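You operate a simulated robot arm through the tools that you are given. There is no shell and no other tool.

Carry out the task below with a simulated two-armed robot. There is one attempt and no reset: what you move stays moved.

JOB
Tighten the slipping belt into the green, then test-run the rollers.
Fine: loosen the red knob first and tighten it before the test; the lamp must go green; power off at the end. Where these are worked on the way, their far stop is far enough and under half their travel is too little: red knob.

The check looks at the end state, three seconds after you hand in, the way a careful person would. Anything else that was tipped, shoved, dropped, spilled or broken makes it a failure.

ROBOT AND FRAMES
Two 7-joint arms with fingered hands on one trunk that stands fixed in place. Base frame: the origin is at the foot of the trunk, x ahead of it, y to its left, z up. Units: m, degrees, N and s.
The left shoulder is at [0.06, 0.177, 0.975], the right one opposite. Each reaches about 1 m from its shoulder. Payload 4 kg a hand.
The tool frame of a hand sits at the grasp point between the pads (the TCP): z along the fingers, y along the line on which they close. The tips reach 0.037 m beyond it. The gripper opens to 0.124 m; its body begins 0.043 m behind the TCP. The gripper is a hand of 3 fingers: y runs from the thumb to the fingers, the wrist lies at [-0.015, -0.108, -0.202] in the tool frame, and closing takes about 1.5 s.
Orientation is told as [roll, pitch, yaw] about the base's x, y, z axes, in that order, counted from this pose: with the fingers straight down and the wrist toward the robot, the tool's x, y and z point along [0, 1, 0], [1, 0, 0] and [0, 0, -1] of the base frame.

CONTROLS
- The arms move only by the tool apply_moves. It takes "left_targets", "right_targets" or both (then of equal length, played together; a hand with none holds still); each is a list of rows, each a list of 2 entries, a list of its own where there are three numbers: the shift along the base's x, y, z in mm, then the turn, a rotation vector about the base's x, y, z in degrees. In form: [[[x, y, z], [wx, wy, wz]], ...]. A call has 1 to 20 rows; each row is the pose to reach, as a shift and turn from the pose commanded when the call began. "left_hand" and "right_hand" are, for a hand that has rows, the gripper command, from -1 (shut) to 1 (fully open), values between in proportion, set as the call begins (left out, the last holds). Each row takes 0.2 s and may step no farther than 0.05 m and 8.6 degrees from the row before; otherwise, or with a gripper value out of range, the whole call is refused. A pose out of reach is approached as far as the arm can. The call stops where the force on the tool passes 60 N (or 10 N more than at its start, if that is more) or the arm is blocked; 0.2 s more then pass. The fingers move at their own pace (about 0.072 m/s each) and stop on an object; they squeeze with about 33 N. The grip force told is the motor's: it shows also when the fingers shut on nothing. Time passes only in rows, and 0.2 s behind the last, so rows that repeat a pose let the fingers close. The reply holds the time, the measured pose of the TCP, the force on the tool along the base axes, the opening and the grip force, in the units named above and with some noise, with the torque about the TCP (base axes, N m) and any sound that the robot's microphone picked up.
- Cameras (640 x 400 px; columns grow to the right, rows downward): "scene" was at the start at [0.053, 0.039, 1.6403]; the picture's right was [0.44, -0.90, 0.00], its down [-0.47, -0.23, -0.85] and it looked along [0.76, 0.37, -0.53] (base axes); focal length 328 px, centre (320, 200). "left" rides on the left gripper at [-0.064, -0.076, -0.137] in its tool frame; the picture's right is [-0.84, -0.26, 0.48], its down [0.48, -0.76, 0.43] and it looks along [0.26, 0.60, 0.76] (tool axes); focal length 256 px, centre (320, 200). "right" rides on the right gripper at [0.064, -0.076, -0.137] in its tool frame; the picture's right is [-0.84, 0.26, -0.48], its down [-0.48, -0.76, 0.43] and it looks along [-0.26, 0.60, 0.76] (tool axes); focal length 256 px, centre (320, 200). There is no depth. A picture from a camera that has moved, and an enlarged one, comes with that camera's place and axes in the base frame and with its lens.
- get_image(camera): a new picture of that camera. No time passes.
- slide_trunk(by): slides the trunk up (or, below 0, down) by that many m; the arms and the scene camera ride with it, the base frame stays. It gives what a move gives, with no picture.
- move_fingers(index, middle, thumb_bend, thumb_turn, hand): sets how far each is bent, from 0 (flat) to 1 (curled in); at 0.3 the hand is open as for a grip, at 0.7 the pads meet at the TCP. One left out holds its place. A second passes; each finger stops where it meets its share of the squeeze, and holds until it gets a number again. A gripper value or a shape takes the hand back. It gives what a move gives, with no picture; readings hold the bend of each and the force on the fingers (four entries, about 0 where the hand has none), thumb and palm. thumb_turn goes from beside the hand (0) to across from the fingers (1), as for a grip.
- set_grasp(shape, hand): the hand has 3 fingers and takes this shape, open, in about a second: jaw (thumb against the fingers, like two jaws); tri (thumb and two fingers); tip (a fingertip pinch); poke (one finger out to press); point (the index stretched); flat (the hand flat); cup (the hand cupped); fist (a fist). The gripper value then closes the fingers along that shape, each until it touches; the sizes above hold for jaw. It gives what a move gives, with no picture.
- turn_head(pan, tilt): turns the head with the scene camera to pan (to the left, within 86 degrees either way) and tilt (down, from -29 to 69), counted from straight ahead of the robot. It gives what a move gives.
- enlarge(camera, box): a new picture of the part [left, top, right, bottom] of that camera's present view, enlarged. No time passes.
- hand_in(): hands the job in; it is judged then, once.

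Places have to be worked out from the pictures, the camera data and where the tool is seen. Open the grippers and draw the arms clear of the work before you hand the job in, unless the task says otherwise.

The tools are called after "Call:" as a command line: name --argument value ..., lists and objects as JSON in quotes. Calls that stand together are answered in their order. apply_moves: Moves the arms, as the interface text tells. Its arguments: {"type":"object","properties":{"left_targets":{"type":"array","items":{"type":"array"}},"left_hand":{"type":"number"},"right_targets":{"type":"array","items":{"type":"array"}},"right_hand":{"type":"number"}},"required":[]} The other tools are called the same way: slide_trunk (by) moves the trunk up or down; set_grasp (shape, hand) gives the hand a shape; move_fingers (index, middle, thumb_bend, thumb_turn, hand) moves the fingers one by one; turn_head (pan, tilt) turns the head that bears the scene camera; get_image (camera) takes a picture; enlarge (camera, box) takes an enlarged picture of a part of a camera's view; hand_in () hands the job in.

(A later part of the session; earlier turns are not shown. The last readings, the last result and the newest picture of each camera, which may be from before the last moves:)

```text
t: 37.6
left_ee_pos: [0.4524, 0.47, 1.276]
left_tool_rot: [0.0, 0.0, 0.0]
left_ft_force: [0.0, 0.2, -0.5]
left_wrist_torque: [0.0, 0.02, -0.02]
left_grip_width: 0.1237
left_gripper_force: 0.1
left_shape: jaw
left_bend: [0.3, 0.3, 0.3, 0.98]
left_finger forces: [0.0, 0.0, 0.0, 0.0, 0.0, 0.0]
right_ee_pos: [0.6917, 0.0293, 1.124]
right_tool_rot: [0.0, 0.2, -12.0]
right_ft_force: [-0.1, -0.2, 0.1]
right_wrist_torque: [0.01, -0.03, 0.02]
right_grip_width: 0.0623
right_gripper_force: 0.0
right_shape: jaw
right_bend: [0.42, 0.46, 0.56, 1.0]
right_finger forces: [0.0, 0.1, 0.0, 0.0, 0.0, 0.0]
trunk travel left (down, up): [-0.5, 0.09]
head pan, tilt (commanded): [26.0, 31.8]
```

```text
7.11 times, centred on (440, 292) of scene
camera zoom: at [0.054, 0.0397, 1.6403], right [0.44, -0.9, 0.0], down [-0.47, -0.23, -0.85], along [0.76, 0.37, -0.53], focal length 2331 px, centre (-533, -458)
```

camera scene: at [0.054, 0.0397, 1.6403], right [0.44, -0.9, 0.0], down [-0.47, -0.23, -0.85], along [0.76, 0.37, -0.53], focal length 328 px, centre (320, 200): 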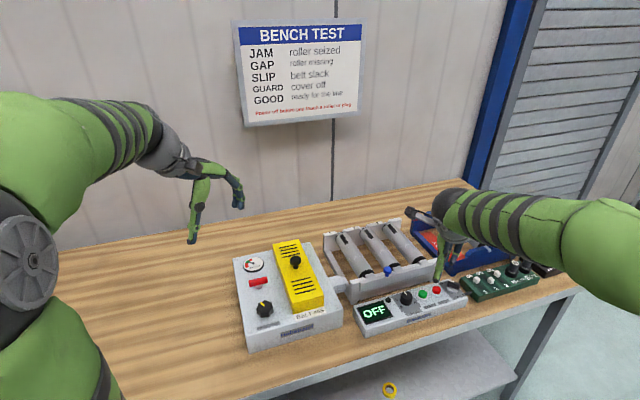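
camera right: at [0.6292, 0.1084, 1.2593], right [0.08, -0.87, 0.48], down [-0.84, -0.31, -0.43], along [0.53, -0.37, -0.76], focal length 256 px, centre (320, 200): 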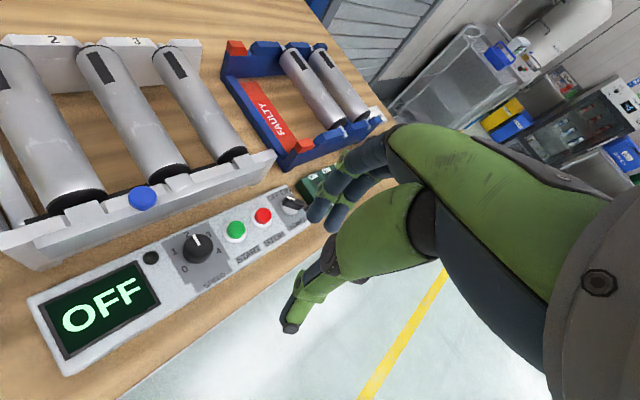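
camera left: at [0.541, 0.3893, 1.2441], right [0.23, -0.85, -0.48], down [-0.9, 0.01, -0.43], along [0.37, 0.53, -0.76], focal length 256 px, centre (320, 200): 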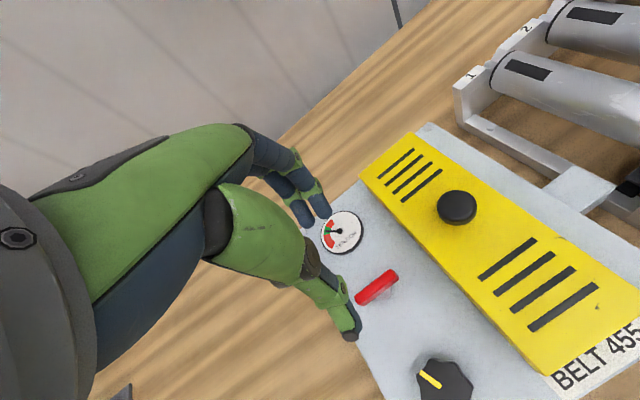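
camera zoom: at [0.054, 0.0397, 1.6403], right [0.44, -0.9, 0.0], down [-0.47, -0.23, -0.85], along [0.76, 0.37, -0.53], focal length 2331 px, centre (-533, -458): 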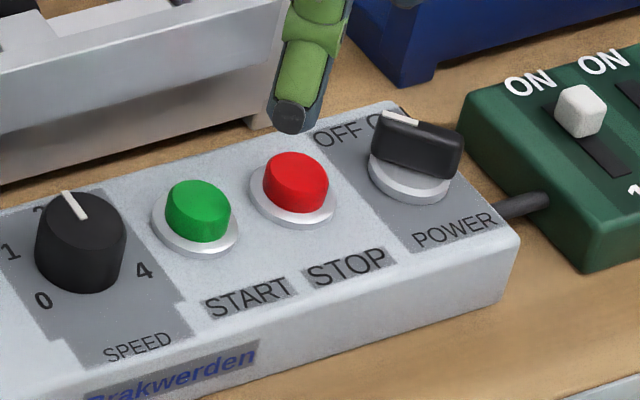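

Triangulation now gives START top ≈ (0.778, 0.064, 0.915), STOP ≈ (0.813, 0.031, 0.912), POWER lever ≈ (0.847, −0.011, 0.92). I zoom further on the power lever for its direction.

Call:
enlarge --camera "right" --box '[265, 180, 325, 225]'

Call:
enlarge --camera "scene" --box '[435, 270, 475, 300]'

```text
8.89 times, centred on (295, 202) of right
camera zoom: at [0.6292, 0.1084, 1.2593], right [0.08, -0.87, 0.48], down [-0.84, -0.31, -0.43], along [0.53, -0.37, -0.76], focal length 2276 px, centre (542, 178)
```

zoom: 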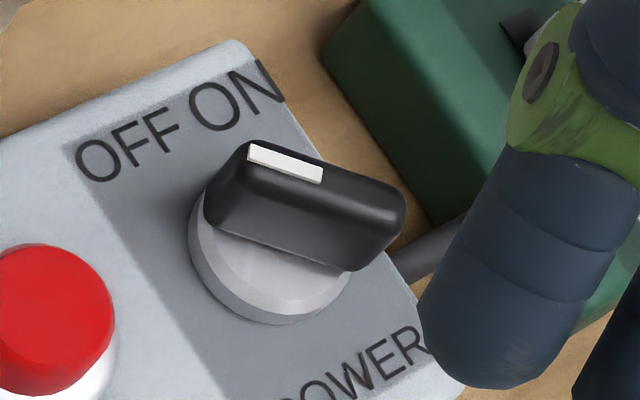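

```text
13.33 times, centred on (455, 285) of scene
camera zoom: at [0.054, 0.0397, 1.6403], right [0.44, -0.9, 0.0], down [-0.47, -0.23, -0.85], along [0.76, 0.37, -0.53], focal length 4371 px, centre (-1480, -933)
```

zoom: 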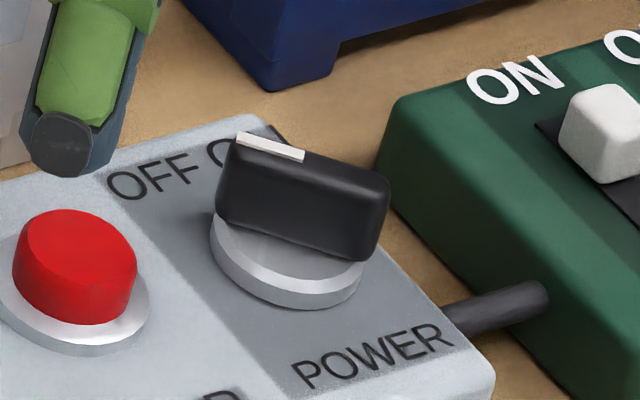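

The lever lies along base y with its mark end at +y (OFF), so ON is a clockwise turn. I'll work the switch and buttons with one stretched finger, so I set the right hand to "poke" here in free space and look at where its tip is.

Call:
set_grasp --hand "right" --shape "poke"

Call:
get_image --camera "right"

Call:
enlarge --camera "scene" --box '[380, 180, 540, 300]'

Call:
get_image --camera "left"

```text
t: 38.5
left_ee_pos: [0.4511, 0.4704, 1.2764]
left_tool_rot: [0.0, 0.0, -0.1]
left_ft_force: [0.3, 0.7, -0.2]
left_wrist_torque: [-0.02, -0.01, 0.01]
left_grip_width: 0.1236
left_gripper_force: 0.0
left_shape: jaw
left_bend: [0.3, 0.3, 0.3, 0.98]
left_finger forces: [0.0, 0.0, 0.1, 0.0, 0.0, 0.1]
right_ee_pos: [0.6903, 0.0294, 1.1241]
right_tool_rot: [0.0, 0.0, -12.1]
right_ft_force: [-0.9, -0.2, -0.3]
right_wrist_torque: [0.0, 0.01, -0.01]
right_grip_width: 0.0
right_gripper_force: 0.0
right_shape: poke
right_bend: [0.7, 0.7, 0.0, 1.0]
right_finger forces: [0.1, 0.0, 0.0, 0.0, 0.0, 0.1]
trunk travel left (down, up): [-0.5, 0.09]
head pan, tilt (commanded): [26.0, 31.8]
```

```text
taken
camera right: at [0.628, 0.1075, 1.2602], right [0.08, -0.87, 0.48], down [-0.84, -0.32, -0.43], along [0.53, -0.37, -0.76], focal length 256 px, centre (320, 200)
```

right: 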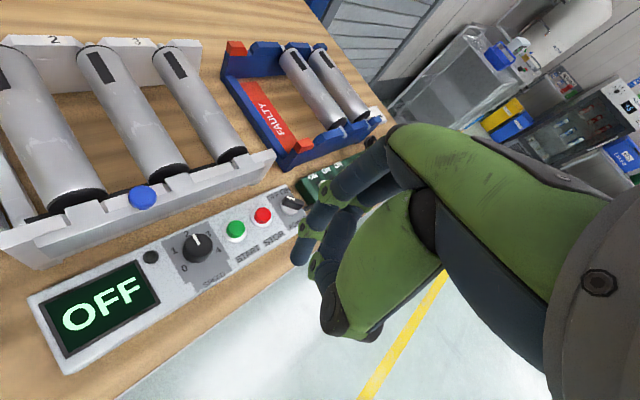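

```text
3.33 times, centred on (460, 240) of scene
camera zoom: at [0.053, 0.0389, 1.6403], right [0.44, -0.9, 0.0], down [-0.47, -0.23, -0.85], along [0.76, 0.37, -0.53], focal length 1093 px, centre (-147, 67)
```

zoom: 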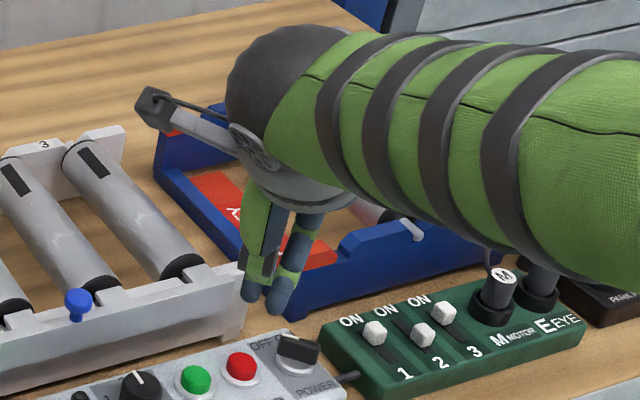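

```text
taken
camera left: at [0.3746, 0.4061, 1.4131], right [-0.26, -0.84, -0.48], down [-0.76, 0.48, -0.43], along [0.6, 0.26, -0.76], focal length 256 px, centre (320, 200)
```

left: 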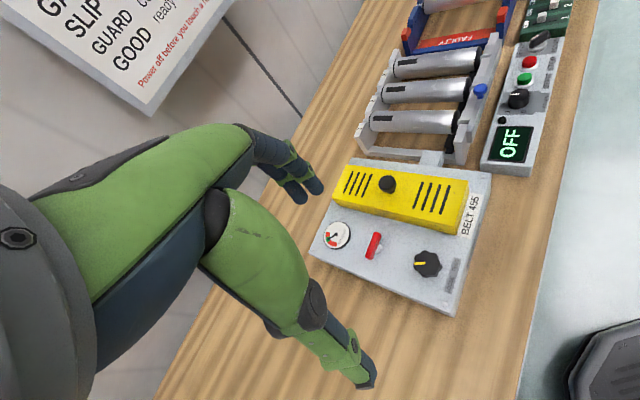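

"Poke" keeps two fingers down. Gripping the lever with jaws would be more exact, if the arm can reach the whole turn, so I set the jaw shape again and test the reach in free air above the lever.

Call:
set_grasp --hand "right" --shape "jaw"

Call:
apply_moves --right_targets '[[[30, -8, -10], [0, 0, 4]], [[60, -16, -20], [0, 0, 8]], [[95, -25, -30], [0, 0, 12]], [[130, -34, -45], [0, 0, 12]], [[156, -41, -60], [0, 0, 12]], [[156, -41, -64], [0, 0, 4]], [[156, -41, -64], [0, 0, -4]], [[156, -41, -64], [0, 0, -12]], [[156, -41, -64], [0, 0, -20]], [[156, -41, -64], [0, 0, -28]], [[156, -41, -64], [0, 0, -36]], [[156, -41, -64], [0, 0, -44]], [[156, -41, -64], [0, 0, -52]], [[156, -41, -64], [0, 0, -60]], [[156, -41, -64], [0, 0, -68]], [[156, -41, -64], [0, 0, -76]], [[156, -41, -64], [0, 0, -78]]]' --right_hand -0.2

Call:
get_image --camera "scene"

Call:
get_image --camera "right"

```text
t: 39.4
left_ee_pos: [0.4508, 0.4711, 1.2758]
left_tool_rot: [0.0, 0.0, 0.0]
left_ft_force: [0.3, 0.4, -0.8]
left_wrist_torque: [-0.03, 0.03, 0.03]
left_grip_width: 0.1238
left_gripper_force: 0.1
left_shape: jaw
left_bend: [0.3, 0.3, 0.3, 0.98]
left_finger forces: [0.1, 0.0, 0.0, 0.0, 0.0, 0.0]
right_ee_pos: [0.6896, 0.0302, 1.1251]
right_tool_rot: [-0.1, 0.0, -12.0]
right_ft_force: [0.4, 1.1, -0.4]
right_wrist_torque: [0.01, 0.0, 0.01]
right_grip_width: 0.1239
right_gripper_force: 0.2
right_shape: jaw
right_bend: [0.3, 0.3, 0.3, 0.98]
right_finger forces: [0.1, 0.0, 0.0, 0.0, 0.1, 0.0]
trunk travel left (down, up): [-0.5, 0.09]
head pan, tilt (commanded): [26.0, 31.8]
```

```text
t: 43.0
left_ee_pos: [0.4511, 0.4713, 1.2761]
left_tool_rot: [-0.1, -0.1, 0.0]
left_ft_force: [0.8, 0.6, -0.3]
left_wrist_torque: [-0.03, -0.01, -0.02]
left_grip_width: 0.1237
left_gripper_force: 0.1
left_shape: jaw
left_bend: [0.3, 0.3, 0.3, 0.98]
left_finger forces: [0.1, 0.0, 0.0, 0.0, 0.0, 0.1]
right_ee_pos: [0.7748, -0.0393, 1.0537]
right_tool_rot: [0.0, 0.0, -89.7]
right_ft_force: [0.3, 0.1, 0.8]
right_wrist_torque: [-0.03, 0.0, -0.01]
right_grip_width: 0.0498
right_gripper_force: 0.0
right_shape: jaw
right_bend: [0.47, 0.5, 0.59, 1.0]
right_finger forces: [0.0, 0.0, 0.0, 0.1, 0.0, 0.1]
right hand out of reach, approached as far as the arm can: row 12, 13, 14, 15, 16, 17
trunk travel left (down, up): [-0.5, 0.09]
head pan, tilt (commanded): [26.0, 31.8]
```

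```text
taken
camera scene: at [0.0535, 0.0392, 1.6404], right [0.44, -0.9, 0.0], down [-0.47, -0.23, -0.85], along [0.76, 0.37, -0.53], focal length 328 px, centre (320, 200)
```

scene: 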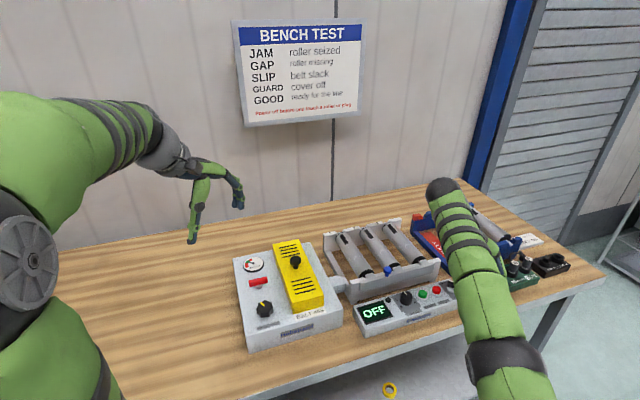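

```text
taken
camera right: at [0.837, 0.0377, 1.1887], right [-0.84, -0.26, 0.48], down [-0.49, 0.76, -0.43], along [-0.25, -0.6, -0.76], focal length 256 px, centre (320, 200)
```

right: 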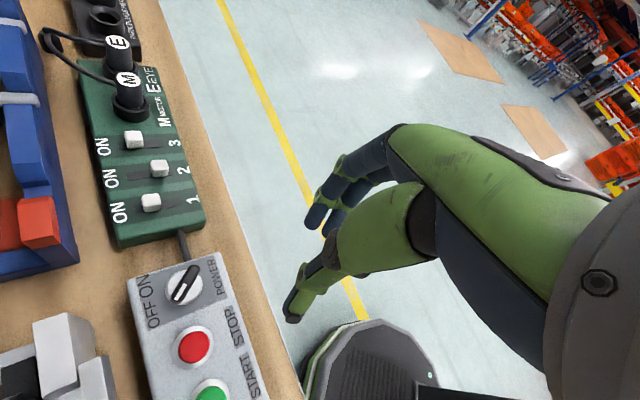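

The arm reaches only to about yaw −50° there, so a full jaw turn is out of reach as is. This overhead view of the switch is useful, so I zoom in on it.

Call:
enlarge --camera "right" --box '[120, 230, 260, 400]'

Call:
enlarge --camera "right" --box '[140, 250, 230, 320]'

```text
2.35 times, centred on (190, 315) of right
camera zoom: at [0.837, 0.0377, 1.1887], right [-0.84, -0.26, 0.48], down [-0.49, 0.76, -0.43], along [-0.25, -0.6, -0.76], focal length 602 px, centre (626, -71)
```

zoom: 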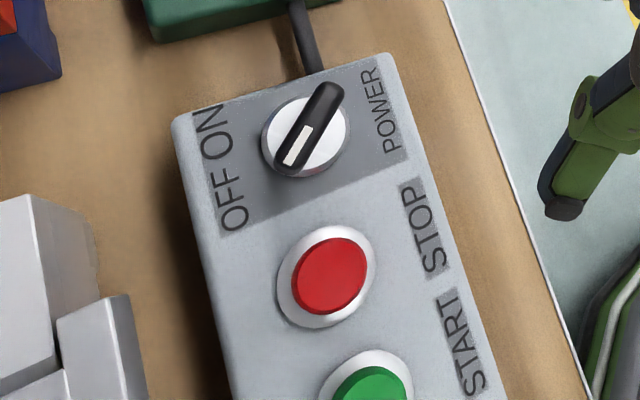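

```text
5.71 times, centred on (185, 285) of right
camera zoom: at [0.837, 0.0377, 1.1887], right [-0.84, -0.26, 0.48], down [-0.49, 0.76, -0.43], along [-0.25, -0.6, -0.76], focal length 1463 px, centre (1091, -286)
```

zoom: 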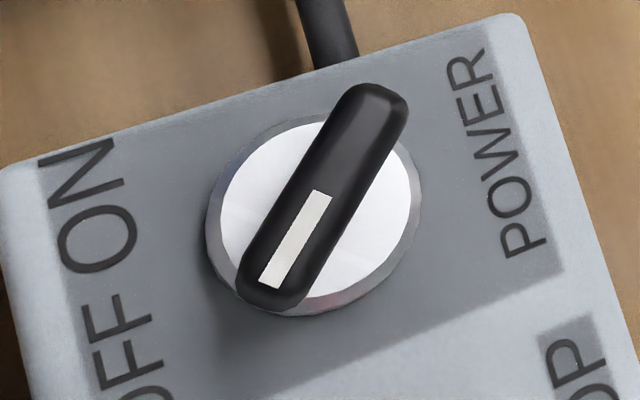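

The power axis refines to (0.8436, −0.0115) with the lever top at z≈0.93. A jaw turn is reachable if I tilt the hand 20° (fingers leaning to +y at the start), so first I turn back to yaw 0 in free air.

Call:
apply_moves --right_targets '[[[0, 0, 5], [0, 0, 8]], [[0, 0, 10], [0, 0, 16]], [[0, 0, 15], [0, 0, 24]], [[0, 0, 20], [0, 0, 32]], [[0, 0, 20], [0, 0, 40]], [[0, 0, 20], [0, 0, 48]], [[0, 0, 20], [0, 0, 56]], [[0, 0, 20], [0, 0, 64]], [[0, 0, 20], [0, 0, 72]], [[0, 0, 20], [0, 0, 80]], [[0, 0, 20], [0, 0, 85]], [[0, 0, 20], [0, 0, 90]]]'

Call:
get_image --camera "right"

```text
t: 45.6
left_ee_pos: [0.45, 0.4707, 1.2758]
left_tool_rot: [0.0, 0.0, -0.1]
left_ft_force: [0.0, -0.4, 0.4]
left_wrist_torque: [-0.01, 0.01, -0.04]
left_grip_width: 0.124
left_gripper_force: 0.1
left_shape: jaw
left_bend: [0.3, 0.3, 0.3, 0.98]
left_finger forces: [0.0, 0.0, 0.1, 0.0, 0.1, 0.0]
right_ee_pos: [0.8871, -0.0033, 1.1045]
right_tool_rot: [0.0, 0.1, 0.1]
right_ft_force: [-0.5, 0.6, -0.3]
right_wrist_torque: [0.02, 0.01, 0.0]
right_grip_width: 0.0496
right_gripper_force: 0.0
right_shape: jaw
right_bend: [0.47, 0.5, 0.59, 1.0]
right_finger forces: [0.0, 0.0, 0.0, 0.1, 0.0, 0.0]
right hand out of reach, approached as far as the arm can: row 1, 2, 3, 4, 5, 6, 7, 8, 9, 10, 11, 12
trunk travel left (down, up): [-0.5, 0.09]
head pan, tilt (commanded): [26.0, 31.8]
```

```text
taken
camera right: at [0.8105, 0.0608, 1.2394], right [0.26, -0.84, 0.48], down [-0.76, -0.49, -0.43], along [0.6, -0.25, -0.76], focal length 256 px, centre (320, 200)
```

right: 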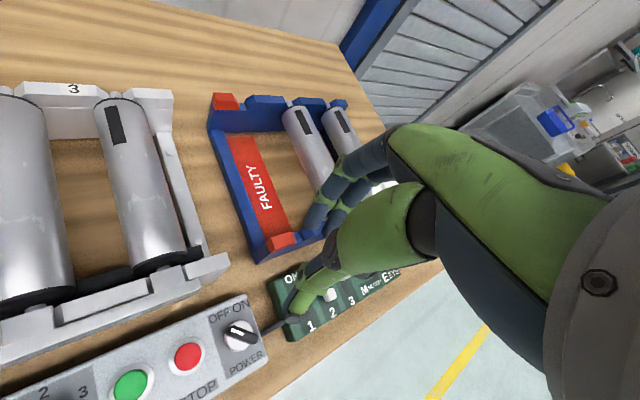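

The commanded pose drifted beyond reach, so I pull back toward the robot to re-establish a known commanded pose.

Call:
apply_moves --right_targets '[[[-30, 0, 0], [0, 0, 0]], [[-60, 0, 0], [0, 0, 0]], [[-90, 0, 0], [0, 0, 0]], [[-120, 0, 0], [0, 0, 0]], [[-120, 0, 0], [0, 0, 0]]]'

```text
t: 46.8
left_ee_pos: [0.451, 0.4709, 1.2761]
left_tool_rot: [0.1, 0.0, 0.1]
left_ft_force: [0.4, -0.5, 0.0]
left_wrist_torque: [0.01, -0.02, 0.01]
left_grip_width: 0.1239
left_gripper_force: 0.0
left_shape: jaw
left_bend: [0.3, 0.3, 0.3, 0.98]
left_finger forces: [0.0, 0.0, 0.1, 0.0, 0.1, 0.1]
right_ee_pos: [0.8703, 0.0274, 1.1301]
right_tool_rot: [0.1, 0.1, -0.1]
right_ft_force: [1.2, -0.2, 0.6]
right_wrist_torque: [-0.01, -0.01, 0.01]
right_grip_width: 0.0495
right_gripper_force: 0.1
right_shape: jaw
right_bend: [0.47, 0.5, 0.59, 1.0]
right_finger forces: [0.1, 0.0, 0.0, 0.0, 0.0, 0.0]
right hand out of reach, approached as far as the arm can: row 1, 2, 3, 4, 5
trunk travel left (down, up): [-0.5, 0.09]
head pan, tilt (commanded): [26.0, 31.8]
```

The arm seems stretched straight (shoulder–wrist ≈0.81 m), so it resists coming straight in. I look at its posture in the scene view.

Call:
turn_head --pan -5 --tilt 35

Call:
get_image --camera "scene"

```text
t: 47.8
left_ee_pos: [0.4507, 0.4705, 1.2756]
left_tool_rot: [0.0, 0.1, -0.1]
left_ft_force: [-0.1, 0.0, -0.5]
left_wrist_torque: [-0.04, 0.02, 0.03]
left_grip_width: 0.124
left_gripper_force: 0.1
left_shape: jaw
left_bend: [0.3, 0.3, 0.3, 0.98]
left_finger forces: [0.0, 0.1, 0.0, 0.0, 0.0, 0.0]
right_ee_pos: [0.8702, 0.0292, 1.1302]
right_tool_rot: [-0.1, 0.1, 0.0]
right_ft_force: [0.0, -0.5, 0.2]
right_wrist_torque: [-0.02, 0.0, 0.0]
right_grip_width: 0.0497
right_gripper_force: 0.0
right_shape: jaw
right_bend: [0.47, 0.5, 0.59, 1.0]
right_finger forces: [0.0, 0.0, 0.0, 0.0, 0.0, 0.1]
trunk travel left (down, up): [-0.5, 0.09]
head pan, tilt (commanded): [-5.0, 35.0]
```

```text
taken
camera scene: at [0.0603, -0.0079, 1.6354], right [-0.09, -1.0, 0.0], down [-0.57, 0.05, -0.82], along [0.82, -0.07, -0.57], focal length 328 px, centre (320, 200)
```

scene: 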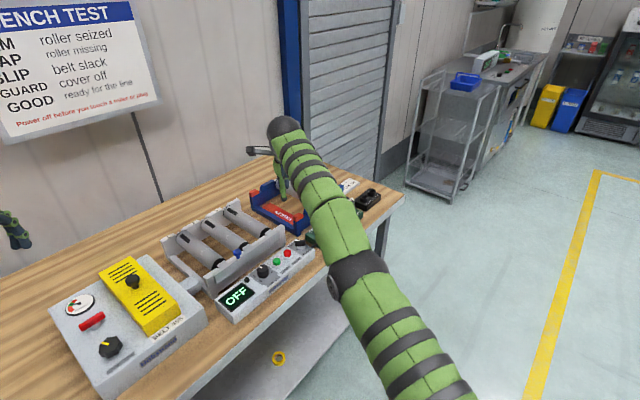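

The arm is nearly straight. I hold the same target for some rows to see whether it settles inward.

Call:
apply_moves --right_targets '[[[0, 0, 0], [0, 0, 0]], [[0, 0, 0], [0, 0, 0]], [[0, 0, 0], [0, 0, 0]], [[0, 0, 0], [0, 0, 0]], [[0, 0, 0], [0, 0, 0]]]'

```text
t: 49.0
left_ee_pos: [0.4514, 0.4712, 1.2764]
left_tool_rot: [-0.1, 0.0, 0.0]
left_ft_force: [-0.7, -0.1, -0.1]
left_wrist_torque: [0.01, 0.0, -0.01]
left_grip_width: 0.124
left_gripper_force: 0.0
left_shape: jaw
left_bend: [0.3, 0.3, 0.3, 0.98]
left_finger forces: [0.0, 0.0, 0.0, 0.0, 0.0, 0.0]
right_ee_pos: [0.869, 0.0292, 1.1305]
right_tool_rot: [0.0, 0.1, 0.0]
right_ft_force: [1.2, 0.0, -0.3]
right_wrist_torque: [0.05, -0.04, -0.01]
right_grip_width: 0.0498
right_gripper_force: 0.1
right_shape: jaw
right_bend: [0.47, 0.5, 0.59, 1.0]
right_finger forces: [0.0, 0.1, 0.1, 0.0, 0.1, 0.1]
trunk travel left (down, up): [-0.5, 0.09]
head pan, tilt (commanded): [-5.0, 35.0]
```

The commanded pose reset to the actual one, so only the radial pull is blocked by the straight elbow. I try a tangential upward move with a slight inward part to bend it.

Call:
apply_moves --right_targets '[[[-8, -3, 12], [0, 0, 0]], [[-18, -6, 24], [0, 0, 0]], [[-30, -10, 36], [0, 0, 0]], [[-45, -14, 45], [0, 0, 0]], [[-60, -18, 50], [0, 0, 0]]]'

```text
t: 50.2
left_ee_pos: [0.4511, 0.4709, 1.276]
left_tool_rot: [0.0, 0.0, 0.0]
left_ft_force: [-0.4, 0.7, 0.6]
left_wrist_torque: [0.0, -0.02, -0.01]
left_grip_width: 0.1239
left_gripper_force: 0.0
left_shape: jaw
left_bend: [0.3, 0.3, 0.3, 0.98]
left_finger forces: [0.0, 0.0, 0.1, 0.0, 0.1, 0.0]
right_ee_pos: [0.8516, 0.0233, 1.1894]
right_tool_rot: [-0.1, 0.1, 0.1]
right_ft_force: [-0.4, 0.4, 0.2]
right_wrist_torque: [-0.03, -0.04, -0.01]
right_grip_width: 0.0499
right_gripper_force: 0.0
right_shape: jaw
right_bend: [0.47, 0.5, 0.59, 1.0]
right_finger forces: [0.0, 0.0, 0.0, 0.1, 0.0, 0.0]
right hand out of reach, approached as far as the arm can: row 1, 2, 3, 4, 5
trunk travel left (down, up): [-0.5, 0.09]
head pan, tilt (commanded): [-5.0, 35.0]
```

Still straight. With the elbow pointing outward, bending should move the hand to the left, so I try a tangential move toward +y.

Call:
apply_moves --right_targets '[[[-5, 20, 0], [0, 0, 0]], [[-10, 40, 0], [0, 0, 0]], [[-18, 60, 0], [0, 0, 0]], [[-30, 80, 0], [0, 0, 0]], [[-45, 90, 0], [0, 0, 0]]]'

```text
t: 51.4
left_ee_pos: [0.452, 0.4701, 1.2765]
left_tool_rot: [0.0, -0.1, 0.0]
left_ft_force: [0.5, 0.4, 0.7]
left_wrist_torque: [-0.01, -0.01, -0.02]
left_grip_width: 0.1238
left_gripper_force: 0.0
left_shape: jaw
left_bend: [0.3, 0.3, 0.3, 0.98]
left_finger forces: [0.0, 0.1, 0.1, 0.0, 0.1, 0.1]
right_ee_pos: [0.8104, 0.1184, 1.1906]
right_tool_rot: [0.1, 0.1, 0.0]
right_ft_force: [0.2, 0.1, -0.5]
right_wrist_torque: [0.0, -0.02, -0.01]
right_grip_width: 0.0495
right_gripper_force: 0.0
right_shape: jaw
right_bend: [0.47, 0.5, 0.59, 1.0]
right_finger forces: [0.0, 0.0, 0.1, 0.0, 0.0, 0.1]
right hand out of reach, approached as far as the arm can: row 3, 5
trunk travel left (down, up): [-0.5, 0.09]
head pan, tilt (commanded): [-5.0, 35.0]
```

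This nearly followed the target. I continue with a combined inward and leftward move.

Call:
apply_moves --right_targets '[[[-10, 12, 0], [0, 0, 0]], [[-22, 24, 0], [0, 0, 0]], [[-36, 30, 0], [0, 0, 0]], [[-52, 30, 0], [0, 0, 0]], [[-70, 30, 0], [0, 0, 0]]]'

```text
t: 52.6
left_ee_pos: [0.4509, 0.4702, 1.275]
left_tool_rot: [0.1, 0.1, 0.0]
left_ft_force: [-0.8, -0.2, 0.2]
left_wrist_torque: [-0.04, -0.02, 0.0]
left_grip_width: 0.1237
left_gripper_force: 0.1
left_shape: jaw
left_bend: [0.3, 0.3, 0.3, 0.98]
left_finger forces: [0.0, 0.0, 0.0, 0.1, 0.0, 0.0]
right_ee_pos: [0.7738, 0.1708, 1.2064]
right_tool_rot: [-0.1, 0.2, 0.0]
right_ft_force: [0.4, 0.7, 0.0]
right_wrist_torque: [0.02, 0.0, -0.01]
right_grip_width: 0.0499
right_gripper_force: 0.0
right_shape: jaw
right_bend: [0.47, 0.5, 0.59, 1.0]
right_finger forces: [0.0, 0.0, 0.0, 0.1, 0.0, 0.0]
right hand out of reach, approached as far as the arm can: row 2, 3, 4, 5
trunk travel left (down, up): [-0.5, 0.09]
head pan, tilt (commanded): [-5.0, 35.0]
```

Still riding the reach limit. I try moving straight down in small steps, which has both a tangential and an inward part.

Call:
apply_moves --right_targets '[[[6, 3, -10], [0, 0, 0]], [[10, 5, -20], [0, 0, 0]], [[12, 6, -32], [0, 0, 0]], [[10, 4, -46], [0, 0, 0]], [[5, 0, -60], [0, 0, 0]]]'

```text
t: 53.8
left_ee_pos: [0.4503, 0.4704, 1.2745]
left_tool_rot: [0.0, -0.1, -0.1]
left_ft_force: [-0.1, 0.0, -0.3]
left_wrist_torque: [-0.02, 0.01, 0.04]
left_grip_width: 0.1236
left_gripper_force: 0.0
left_shape: jaw
left_bend: [0.3, 0.3, 0.3, 0.98]
left_finger forces: [0.0, 0.0, 0.1, 0.1, 0.0, 0.1]
right_ee_pos: [0.7902, 0.1779, 1.1502]
right_tool_rot: [-0.1, 0.1, 0.1]
right_ft_force: [0.3, -0.3, 0.9]
right_wrist_torque: [0.02, 0.02, 0.02]
right_grip_width: 0.0499
right_gripper_force: 0.0
right_shape: jaw
right_bend: [0.47, 0.5, 0.59, 1.0]
right_finger forces: [0.0, 0.1, 0.0, 0.0, 0.0, 0.1]
right hand out of reach, approached as far as the arm can: row 4, 5
trunk travel left (down, up): [-0.5, 0.09]
head pan, tilt (commanded): [-5.0, 35.0]
```

It is beginning to bend (shoulder–wrist about 0.803 now). I continue with small inward and downward steps.

Call:
apply_moves --right_targets '[[[0, 0, -6], [0, 0, 0]], [[-1, -1, -12], [0, 0, 0]], [[-3, -2, -18], [0, 0, 0]], [[-6, -3, -24], [0, 0, 0]], [[-10, -4, -30], [0, 0, 0]], [[-15, -5, -34], [0, 0, 0]], [[-20, -6, -38], [0, 0, 0]], [[-26, -8, -40], [0, 0, 0]]]'

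```text
t: 55.6
left_ee_pos: [0.4512, 0.471, 1.2761]
left_tool_rot: [0.0, 0.1, 0.0]
left_ft_force: [0.2, -0.3, 0.7]
left_wrist_torque: [0.04, 0.0, 0.01]
left_grip_width: 0.1238
left_gripper_force: 0.0
left_shape: jaw
left_bend: [0.3, 0.3, 0.3, 0.98]
left_finger forces: [0.0, 0.0, 0.0, 0.1, 0.1, 0.0]
right_ee_pos: [0.7954, 0.1861, 1.1188]
right_tool_rot: [-0.2, 0.1, 0.0]
right_ft_force: [-0.1, 1.4, 0.0]
right_wrist_torque: [0.01, 0.01, -0.01]
right_grip_width: 0.0499
right_gripper_force: 0.1
right_shape: jaw
right_bend: [0.47, 0.5, 0.59, 1.0]
right_finger forces: [0.0, 0.0, 0.0, 0.0, 0.0, 0.0]
right hand out of reach, approached as far as the arm can: row 2, 3, 4, 5, 6, 7, 8
trunk travel left (down, up): [-0.5, 0.09]
head pan, tilt (commanded): [-5.0, 35.0]
```

Down-tangential motion is the direction that bends the elbow. I go purely tangentially downward a bit more, staying well above the rollers.

Call:
apply_moves --right_targets '[[[4, 0, -8], [0, 0, 0]], [[8, -2, -16], [0, 0, 0]], [[12, -5, -24], [0, 0, 0]], [[16, -9, -32], [0, 0, 0]], [[19, -14, -40], [0, 0, 0]], [[21, -20, -48], [0, 0, 0]]]'

Call:
get_image --camera "scene"

Call:
get_image --camera "right"

```text
t: 57.0
left_ee_pos: [0.451, 0.4703, 1.2762]
left_tool_rot: [0.0, 0.0, 0.1]
left_ft_force: [0.6, 0.2, 0.1]
left_wrist_torque: [-0.01, 0.0, 0.0]
left_grip_width: 0.1236
left_gripper_force: 0.1
left_shape: jaw
left_bend: [0.3, 0.3, 0.3, 0.98]
left_finger forces: [0.1, 0.0, 0.1, 0.0, 0.0, 0.0]
right_ee_pos: [0.8182, 0.1658, 1.0741]
right_tool_rot: [0.0, 0.1, 0.0]
right_ft_force: [0.8, 0.3, 0.0]
right_wrist_torque: [0.02, -0.02, 0.04]
right_grip_width: 0.0498
right_gripper_force: 0.0
right_shape: jaw
right_bend: [0.47, 0.5, 0.59, 1.0]
right_finger forces: [0.0, 0.1, 0.0, 0.0, 0.1, 0.0]
trunk travel left (down, up): [-0.5, 0.09]
head pan, tilt (commanded): [-5.0, 35.0]
```

```text
taken
camera scene: at [0.0604, -0.0081, 1.6354], right [-0.09, -1.0, 0.0], down [-0.57, 0.05, -0.82], along [0.82, -0.07, -0.57], focal length 328 px, centre (320, 200)
```

scene: 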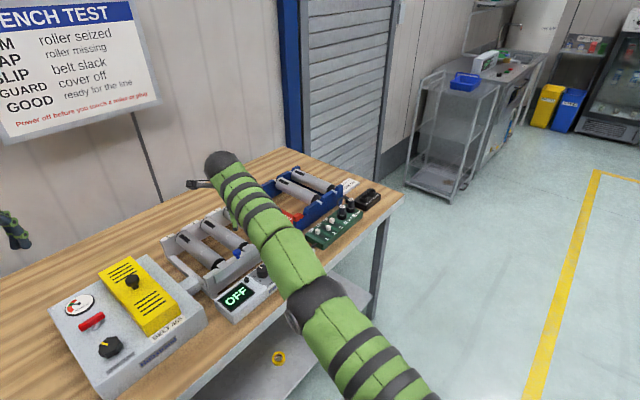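

```text
taken
camera right: at [0.7423, 0.2308, 1.2096], right [0.26, -0.84, 0.48], down [-0.76, -0.48, -0.43], along [0.6, -0.26, -0.76], focal length 256 px, centre (320, 200)
```

right: 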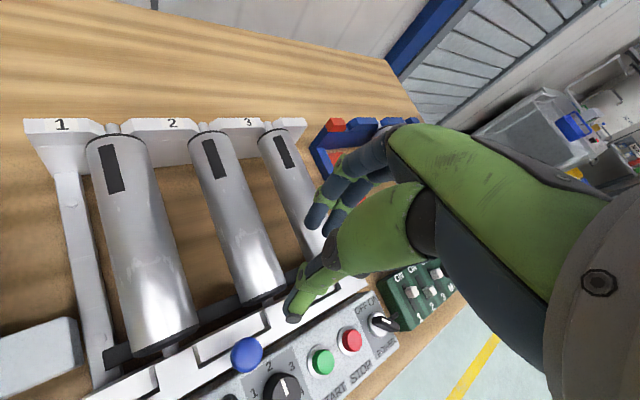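

That followed without a reach warning. Now I try to come inward in small steps.

Call:
apply_moves --right_targets '[[[-4, -4, 0], [0, 0, 0]], [[-8, -8, 0], [0, 0, 0]], [[-13, -13, 0], [0, 0, 0]], [[-20, -20, 0], [0, 0, 0]], [[-28, -28, 0], [0, 0, 0]], [[-38, -38, 0], [0, 0, 0]], [[-50, -50, 0], [0, 0, 0]]]'

```text
t: 58.6
left_ee_pos: [0.4502, 0.4704, 1.2746]
left_tool_rot: [-0.1, 0.0, -0.1]
left_ft_force: [-0.5, 1.0, -0.3]
left_wrist_torque: [-0.01, 0.03, -0.01]
left_grip_width: 0.1241
left_gripper_force: 0.0
left_shape: jaw
left_bend: [0.3, 0.3, 0.3, 0.98]
left_finger forces: [0.1, 0.0, 0.0, 0.1, 0.0, 0.0]
right_ee_pos: [0.8245, 0.1514, 1.0841]
right_tool_rot: [-0.1, 0.0, 0.0]
right_ft_force: [-0.4, 1.1, 0.7]
right_wrist_torque: [0.0, 0.03, -0.03]
right_grip_width: 0.0497
right_gripper_force: 0.1
right_shape: jaw
right_bend: [0.47, 0.5, 0.59, 1.0]
right_finger forces: [0.0, 0.1, 0.1, 0.1, 0.0, 0.0]
right hand out of reach, approached as far as the arm can: row 1, 2, 3, 4, 5, 6, 7
trunk travel left (down, up): [-0.5, 0.09]
head pan, tilt (commanded): [-5.0, 35.0]
```

Inward is still blocked, so a wrist limit may be the cause rather than the elbow. I try turning the hand's yaw negative in place, as the reachable poses earlier had negative yaw.

Call:
apply_moves --right_targets '[[[0, 0, 0], [0, 0, -6]], [[0, 0, 0], [0, 0, -12]], [[0, 0, 0], [0, 0, -18]], [[0, 0, 0], [0, 0, -24]]]'

Call:
apply_moves --right_targets '[[[-5, -5, 0], [0, 0, 0]], [[-12, -12, 0], [0, 0, 0]], [[-20, -20, 0], [0, 0, 0]], [[-30, -30, 0], [0, 0, 0]]]'

```text
t: 59.6
left_ee_pos: [0.451, 0.469, 1.2757]
left_tool_rot: [0.0, 0.0, -0.1]
left_ft_force: [-0.1, 0.2, 0.1]
left_wrist_torque: [0.02, 0.02, 0.03]
left_grip_width: 0.1239
left_gripper_force: 0.1
left_shape: jaw
left_bend: [0.3, 0.3, 0.3, 0.98]
left_finger forces: [0.0, 0.1, 0.0, 0.0, 0.1, 0.0]
right_ee_pos: [0.8044, 0.1412, 1.0789]
right_tool_rot: [0.0, 0.0, -24.0]
right_ft_force: [-0.9, -1.4, 0.1]
right_wrist_torque: [0.0, 0.05, -0.01]
right_grip_width: 0.0495
right_gripper_force: 0.1
right_shape: jaw
right_bend: [0.47, 0.5, 0.59, 1.0]
right_finger forces: [0.0, 0.0, 0.0, 0.0, 0.0, 0.1]
right hand out of reach, approached as far as the arm can: row 2, 3, 4
trunk travel left (down, up): [-0.5, 0.09]
head pan, tilt (commanded): [-5.0, 35.0]
```

```text
t: 60.6
left_ee_pos: [0.4515, 0.4709, 1.2758]
left_tool_rot: [0.0, 0.0, 0.0]
left_ft_force: [0.2, -0.3, 0.1]
left_wrist_torque: [-0.01, 0.02, -0.01]
left_grip_width: 0.1238
left_gripper_force: 0.1
left_shape: jaw
left_bend: [0.3, 0.3, 0.3, 0.98]
left_finger forces: [0.0, 0.0, 0.0, 0.1, 0.0, 0.0]
right_ee_pos: [0.8068, 0.1336, 1.0826]
right_tool_rot: [-0.1, 0.1, -24.1]
right_ft_force: [-0.7, -0.1, 0.6]
right_wrist_torque: [-0.05, -0.01, 0.0]
right_grip_width: 0.0496
right_gripper_force: 0.0
right_shape: jaw
right_bend: [0.47, 0.5, 0.59, 1.0]
right_finger forces: [0.0, 0.1, 0.0, 0.0, 0.0, 0.0]
right hand out of reach, approached as far as the arm can: row 1, 2, 3, 4
trunk travel left (down, up): [-0.5, 0.09]
head pan, tilt (commanded): [-5.0, 35.0]
```

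The stuck points fit a sphere (straight elbow), so the solver sees no inward gradient. I hold one modest inward target over many rows to let it creep.

Call:
apply_moves --right_targets '[[[-20, -12, -8], [0, 0, 0]], [[-20, -12, -8], [0, 0, 0]], [[-20, -12, -8], [0, 0, 0]], [[-20, -12, -8], [0, 0, 0]], [[-20, -12, -8], [0, 0, 0]], [[-20, -12, -8], [0, 0, 0]], [[-20, -12, -8], [0, 0, 0]], [[-20, -12, -8], [0, 0, 0]], [[-20, -12, -8], [0, 0, 0]], [[-20, -12, -8], [0, 0, 0]]]'

```text
t: 62.8
left_ee_pos: [0.4519, 0.4699, 1.2752]
left_tool_rot: [0.0, 0.0, 0.1]
left_ft_force: [-0.2, -0.2, 0.2]
left_wrist_torque: [0.0, 0.03, 0.03]
left_grip_width: 0.1238
left_gripper_force: 0.1
left_shape: jaw
left_bend: [0.3, 0.3, 0.3, 0.98]
left_finger forces: [0.1, 0.0, 0.1, 0.0, 0.1, 0.0]
right_ee_pos: [0.8072, 0.1338, 1.0778]
right_tool_rot: [-0.1, 0.1, -24.0]
right_ft_force: [0.5, 0.0, 0.1]
right_wrist_torque: [-0.02, 0.0, -0.03]
right_grip_width: 0.0498
right_gripper_force: 0.1
right_shape: jaw
right_bend: [0.47, 0.5, 0.59, 1.0]
right_finger forces: [0.0, 0.0, 0.0, 0.0, 0.0, 0.0]
right hand out of reach, approached as far as the arm can: row 1, 2, 3, 4, 5, 6, 7, 8, 9, 10
trunk travel left (down, up): [-0.5, 0.09]
head pan, tilt (commanded): [-5.0, 35.0]
```

No creep at all. I test the one tangential direction not yet tried, to the right.

Call:
apply_moves --right_targets '[[[9, -18, 0], [0, 0, 0]], [[18, -36, 0], [0, 0, 0]], [[26, -54, -1], [0, 0, 0]], [[34, -72, -2], [0, 0, 0]], [[38, -90, -3], [0, 0, 0]], [[40, -108, -4], [0, 0, 0]]]'

Call:
apply_moves --right_targets '[[[-4, -2, -1], [0, 0, 0]], [[-8, -4, -2], [0, 0, 0]], [[-12, -6, -3], [0, 0, 0]]]'

```text
t: 64.2
left_ee_pos: [0.4512, 0.4706, 1.2759]
left_tool_rot: [-0.1, -0.1, 0.1]
left_ft_force: [0.3, 0.3, 0.9]
left_wrist_torque: [0.03, -0.01, 0.03]
left_grip_width: 0.1238
left_gripper_force: 0.1
left_shape: jaw
left_bend: [0.3, 0.3, 0.3, 0.98]
left_finger forces: [0.0, 0.0, 0.0, 0.0, 0.0, 0.1]
right_ee_pos: [0.8604, 0.0319, 1.074]
right_tool_rot: [-0.1, 0.2, -24.0]
right_ft_force: [0.4, 0.1, -0.3]
right_wrist_torque: [-0.01, 0.0, -0.03]
right_grip_width: 0.0498
right_gripper_force: 0.1
right_shape: jaw
right_bend: [0.47, 0.5, 0.59, 1.0]
right_finger forces: [0.0, 0.0, 0.0, 0.1, 0.0, 0.1]
right hand out of reach, approached as far as the arm can: row 2, 3, 4, 5, 6
trunk travel left (down, up): [-0.5, 0.09]
head pan, tilt (commanded): [-5.0, 35.0]
```

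```text
t: 65.0
left_ee_pos: [0.4509, 0.4697, 1.2764]
left_tool_rot: [0.0, 0.0, 0.2]
left_ft_force: [0.4, 0.2, 0.3]
left_wrist_torque: [-0.01, -0.03, 0.0]
left_grip_width: 0.1239
left_gripper_force: 0.0
left_shape: jaw
left_bend: [0.3, 0.3, 0.3, 0.98]
left_finger forces: [0.1, 0.0, 0.0, 0.1, 0.0, 0.1]
right_ee_pos: [0.8608, 0.0329, 1.0754]
right_tool_rot: [-0.1, 0.1, -24.0]
right_ft_force: [0.6, -0.4, -0.1]
right_wrist_torque: [0.0, 0.01, 0.0]
right_grip_width: 0.05
right_gripper_force: 0.0
right_shape: jaw
right_bend: [0.47, 0.5, 0.59, 1.0]
right_finger forces: [0.1, 0.0, 0.1, 0.1, 0.1, 0.1]
right hand out of reach, approached as far as the arm can: row 1, 2, 3
trunk travel left (down, up): [-0.5, 0.09]
head pan, tilt (commanded): [-5.0, 35.0]
```

All evidence fits a hyper-extended elbow caught on its limit (inward pulls only push it further that way). To get out I keep a slight outward bias while yawing positive and swinging left, which should carry the elbow back through straight.

Call:
apply_moves --right_targets '[[[10, 18, 8], [0, 0, 8]], [[8, 38, 14], [0, 0, 16]], [[4, 58, 20], [0, 0, 24]], [[-2, 80, 25], [0, 0, 32]], [[-9, 102, 30], [0, 0, 40]], [[-18, 125, 33], [0, 0, 48]], [[-28, 148, 35], [0, 0, 56]], [[-40, 170, 35], [0, 0, 64]], [[-54, 192, 35], [0, 0, 72]], [[-70, 212, 35], [0, 0, 80]]]'

Call:
get_image --camera "scene"

```text
t: 67.2
left_ee_pos: [0.4502, 0.4712, 1.2759]
left_tool_rot: [0.0, 0.0, 0.1]
left_ft_force: [1.0, -0.3, 0.2]
left_wrist_torque: [-0.02, 0.0, 0.02]
left_grip_width: 0.1239
left_gripper_force: 0.0
left_shape: jaw
left_bend: [0.3, 0.3, 0.3, 0.98]
left_finger forces: [0.1, 0.0, 0.0, 0.0, 0.1, 0.1]
right_ee_pos: [0.7642, 0.2262, 1.1025]
right_tool_rot: [0.0, 0.0, 56.2]
right_ft_force: [0.6, -0.3, 0.2]
right_wrist_torque: [0.0, 0.0, 0.0]
right_grip_width: 0.0497
right_gripper_force: 0.1
right_shape: jaw
right_bend: [0.47, 0.5, 0.59, 1.0]
right_finger forces: [0.0, 0.1, 0.0, 0.0, 0.1, 0.0]
right hand out of reach, approached as far as the arm can: row 1, 2, 3, 4, 5, 6, 7, 8, 9, 10
trunk travel left (down, up): [-0.5, 0.09]
head pan, tilt (commanded): [-5.0, 35.0]
```

```text
taken
camera scene: at [0.0602, -0.0079, 1.6353], right [-0.09, -1.0, 0.0], down [-0.57, 0.05, -0.82], along [0.82, -0.07, -0.57], focal length 328 px, centre (320, 200)
```

scene: 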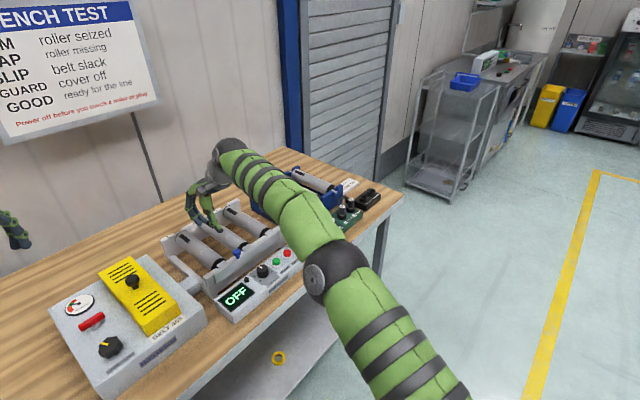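

Now I test an inward move again from this yaw.

Call:
apply_moves --right_targets '[[[-6, -3, 0], [0, 0, 0]], [[-14, -7, 0], [0, 0, 0]], [[-24, -12, 0], [0, 0, 0]], [[-36, -18, 0], [0, 0, 0]], [[-50, -25, 0], [0, 0, 0]]]'

```text
t: 68.4
left_ee_pos: [0.451, 0.4706, 1.2768]
left_tool_rot: [0.0, 0.1, 0.0]
left_ft_force: [-0.2, 0.0, 0.7]
left_wrist_torque: [-0.01, 0.03, -0.01]
left_grip_width: 0.1238
left_gripper_force: 0.1
left_shape: jaw
left_bend: [0.3, 0.3, 0.3, 0.98]
left_finger forces: [0.1, 0.0, 0.0, 0.1, 0.0, 0.1]
right_ee_pos: [0.7154, 0.2001, 1.1021]
right_tool_rot: [-0.1, 0.0, 56.0]
right_ft_force: [0.1, -0.1, 0.8]
right_wrist_torque: [-0.02, 0.02, -0.01]
right_grip_width: 0.0498
right_gripper_force: 0.0
right_shape: jaw
right_bend: [0.47, 0.5, 0.59, 1.0]
right_finger forces: [0.0, 0.1, 0.0, 0.0, 0.1, 0.0]
trunk travel left (down, up): [-0.5, 0.09]
head pan, tilt (commanded): [-5.0, 35.0]
```

The elbow is free again. I bring the right hand back to a comfortable pose near (0.66, −0.02, 1.17), yaw 0, well inside the reach limit.

Call:
apply_moves --right_targets '[[[-10, -15, 10], [0, 0, -5]], [[-20, -35, 22], [0, 0, -11]], [[-28, -58, 34], [0, 0, -17]], [[-36, -82, 46], [0, 0, -23]], [[-42, -108, 56], [0, 0, -30]], [[-47, -134, 62], [0, 0, -37]], [[-51, -160, 66], [0, 0, -44]], [[-54, -185, 68], [0, 0, -50]], [[-55, -212, 70], [0, 0, -56]], [[-55, -220, 70], [0, 0, -56]]]'

Call:
get_image --camera "scene"

Call:
get_image --camera "right"

```text
t: 70.6
left_ee_pos: [0.4509, 0.4711, 1.2762]
left_tool_rot: [0.0, 0.0, 0.1]
left_ft_force: [0.4, 0.5, -1.2]
left_wrist_torque: [0.02, 0.02, 0.01]
left_grip_width: 0.1235
left_gripper_force: 0.1
left_shape: jaw
left_bend: [0.3, 0.3, 0.3, 0.98]
left_finger forces: [0.0, 0.0, 0.1, 0.0, 0.1, 0.0]
right_ee_pos: [0.6616, -0.0195, 1.1733]
right_tool_rot: [0.0, -0.1, -0.1]
right_ft_force: [-0.2, 0.3, 0.3]
right_wrist_torque: [0.03, -0.01, 0.01]
right_grip_width: 0.05
right_gripper_force: 0.1
right_shape: jaw
right_bend: [0.47, 0.5, 0.59, 1.0]
right_finger forces: [0.0, 0.0, 0.0, 0.0, 0.0, 0.0]
trunk travel left (down, up): [-0.5, 0.09]
head pan, tilt (commanded): [-5.0, 35.0]
```

```text
taken
camera scene: at [0.0603, -0.0082, 1.6353], right [-0.09, -1.0, 0.0], down [-0.57, 0.05, -0.82], along [0.82, -0.07, -0.57], focal length 328 px, centre (320, 200)
```

scene: 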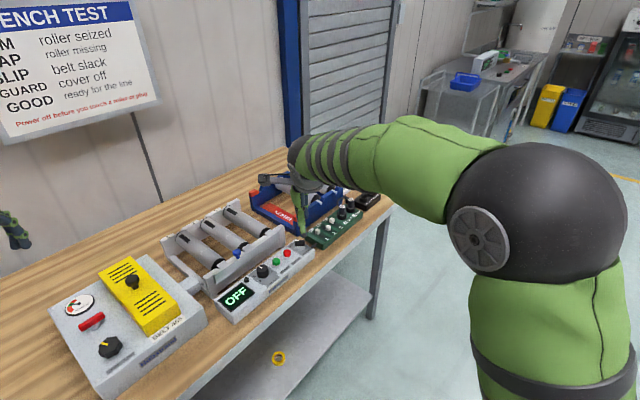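

```text
taken
camera right: at [0.5853, 0.0444, 1.3091], right [0.26, -0.84, 0.48], down [-0.76, -0.48, -0.43], along [0.6, -0.26, -0.76], focal length 256 px, centre (320, 200)
```

right: 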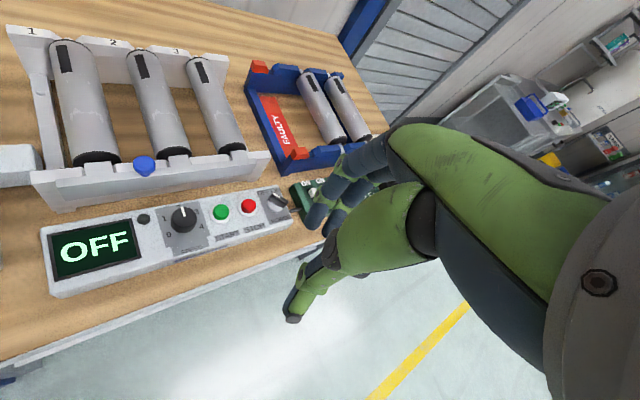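

The arm is back in its normal posture. From this head pose I zoom on the control box to cross-check the lever's and START's positions.

Call:
enlarge --camera "scene" --box '[250, 225, 330, 285]'

Call:
enlarge --camera "right" --box '[190, 175, 300, 250]'

```text
6.67 times, centred on (290, 255) of scene
camera zoom: at [0.0603, -0.0082, 1.6353], right [-0.09, -1.0, 0.0], down [-0.57, 0.05, -0.82], along [0.82, -0.07, -0.57], focal length 2186 px, centre (520, -167)
```

zoom: 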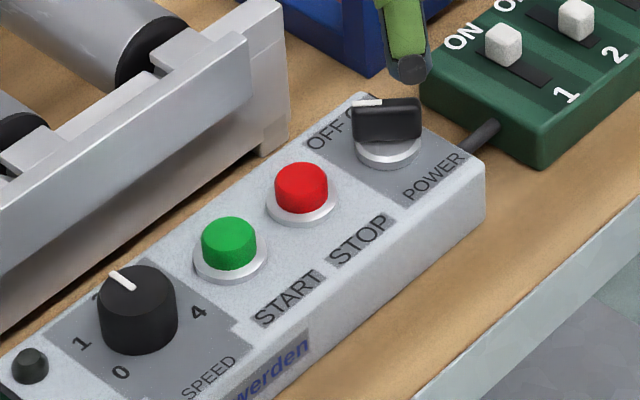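

```text
5.33 times, centred on (245, 212) of right
camera zoom: at [0.5853, 0.0444, 1.3091], right [0.26, -0.84, 0.48], down [-0.76, -0.48, -0.43], along [0.6, -0.26, -0.76], focal length 1365 px, centre (720, 133)
```

zoom: 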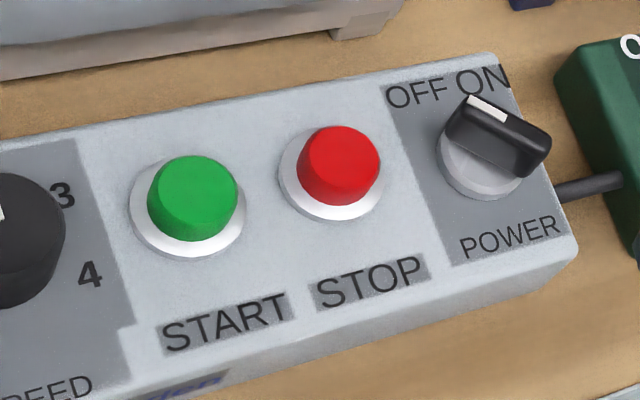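

Both views agree: lever axis (0.8436, −0.012), top 0.93, and START top at (0.777, 0.061, 0.918). I move the right hand above the lever with a 30° roll (fingers leaning to +y), which keeps the whole turn within reach.

Call:
apply_moves --right_targets '[[[25, -1, -15], [4, 0, 0]], [[50, -2, -30], [8, 0, 0]], [[75, -3, -50], [13, 0, 0]], [[100, -4, -70], [18, 0, 0]], [[125, -5, -92], [22, 0, 0]], [[150, -6, -110], [26, 0, 0]], [[182, -7, -128], [30, 0, 0]], [[182, -7, -135], [30, 0, 0]]]' --right_hand -0.15

Call:
get_image --camera "right"

Call:
enlarge --camera "scene" --box '[220, 150, 380, 290]'

```text
t: 72.4
left_ee_pos: [0.4507, 0.4702, 1.2764]
left_tool_rot: [0.0, -0.1, 0.0]
left_ft_force: [0.1, 0.4, -0.1]
left_wrist_torque: [-0.02, 0.02, -0.02]
left_grip_width: 0.1237
left_gripper_force: 0.0
left_shape: jaw
left_bend: [0.3, 0.3, 0.3, 0.98]
left_finger forces: [0.1, 0.0, 0.0, 0.1, 0.0, 0.0]
right_ee_pos: [0.8421, -0.0264, 1.0396]
right_tool_rot: [30.0, 0.0, 0.0]
right_ft_force: [-1.2, 0.0, -0.2]
right_wrist_torque: [-0.02, 0.03, 0.02]
right_grip_width: 0.0524
right_gripper_force: 0.1
right_shape: jaw
right_bend: [0.45, 0.49, 0.58, 1.0]
right_finger forces: [0.0, 0.0, 0.0, 0.0, 0.0, 0.0]
trunk travel left (down, up): [-0.5, 0.09]
head pan, tilt (commanded): [-5.0, 35.0]
```

```text
taken
camera right: at [0.7662, -0.0386, 1.1876], right [0.26, -0.97, 0.0], down [-0.76, -0.2, -0.62], along [0.6, 0.16, -0.79], focal length 256 px, centre (320, 200)
```

right: 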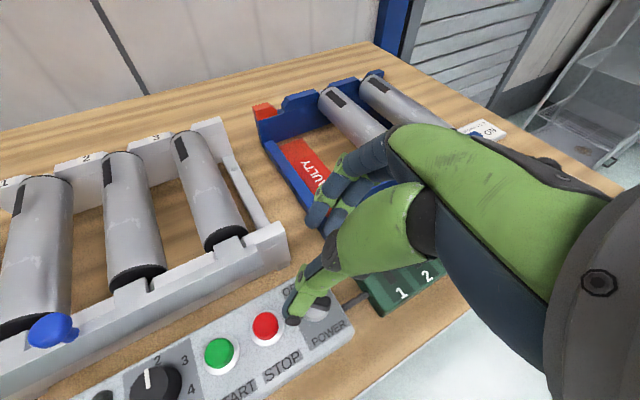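

```text
2.86 times, centred on (300, 220) of scene
camera zoom: at [0.0597, -0.0078, 1.6354], right [-0.09, -1.0, 0.0], down [-0.57, 0.05, -0.82], along [0.82, -0.07, -0.57], focal length 937 px, centre (377, 143)
```

zoom: 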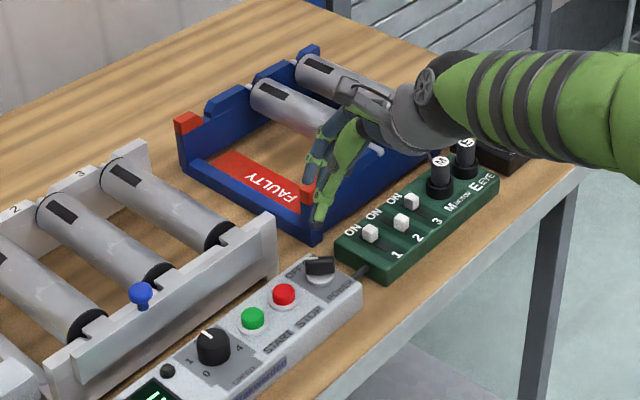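

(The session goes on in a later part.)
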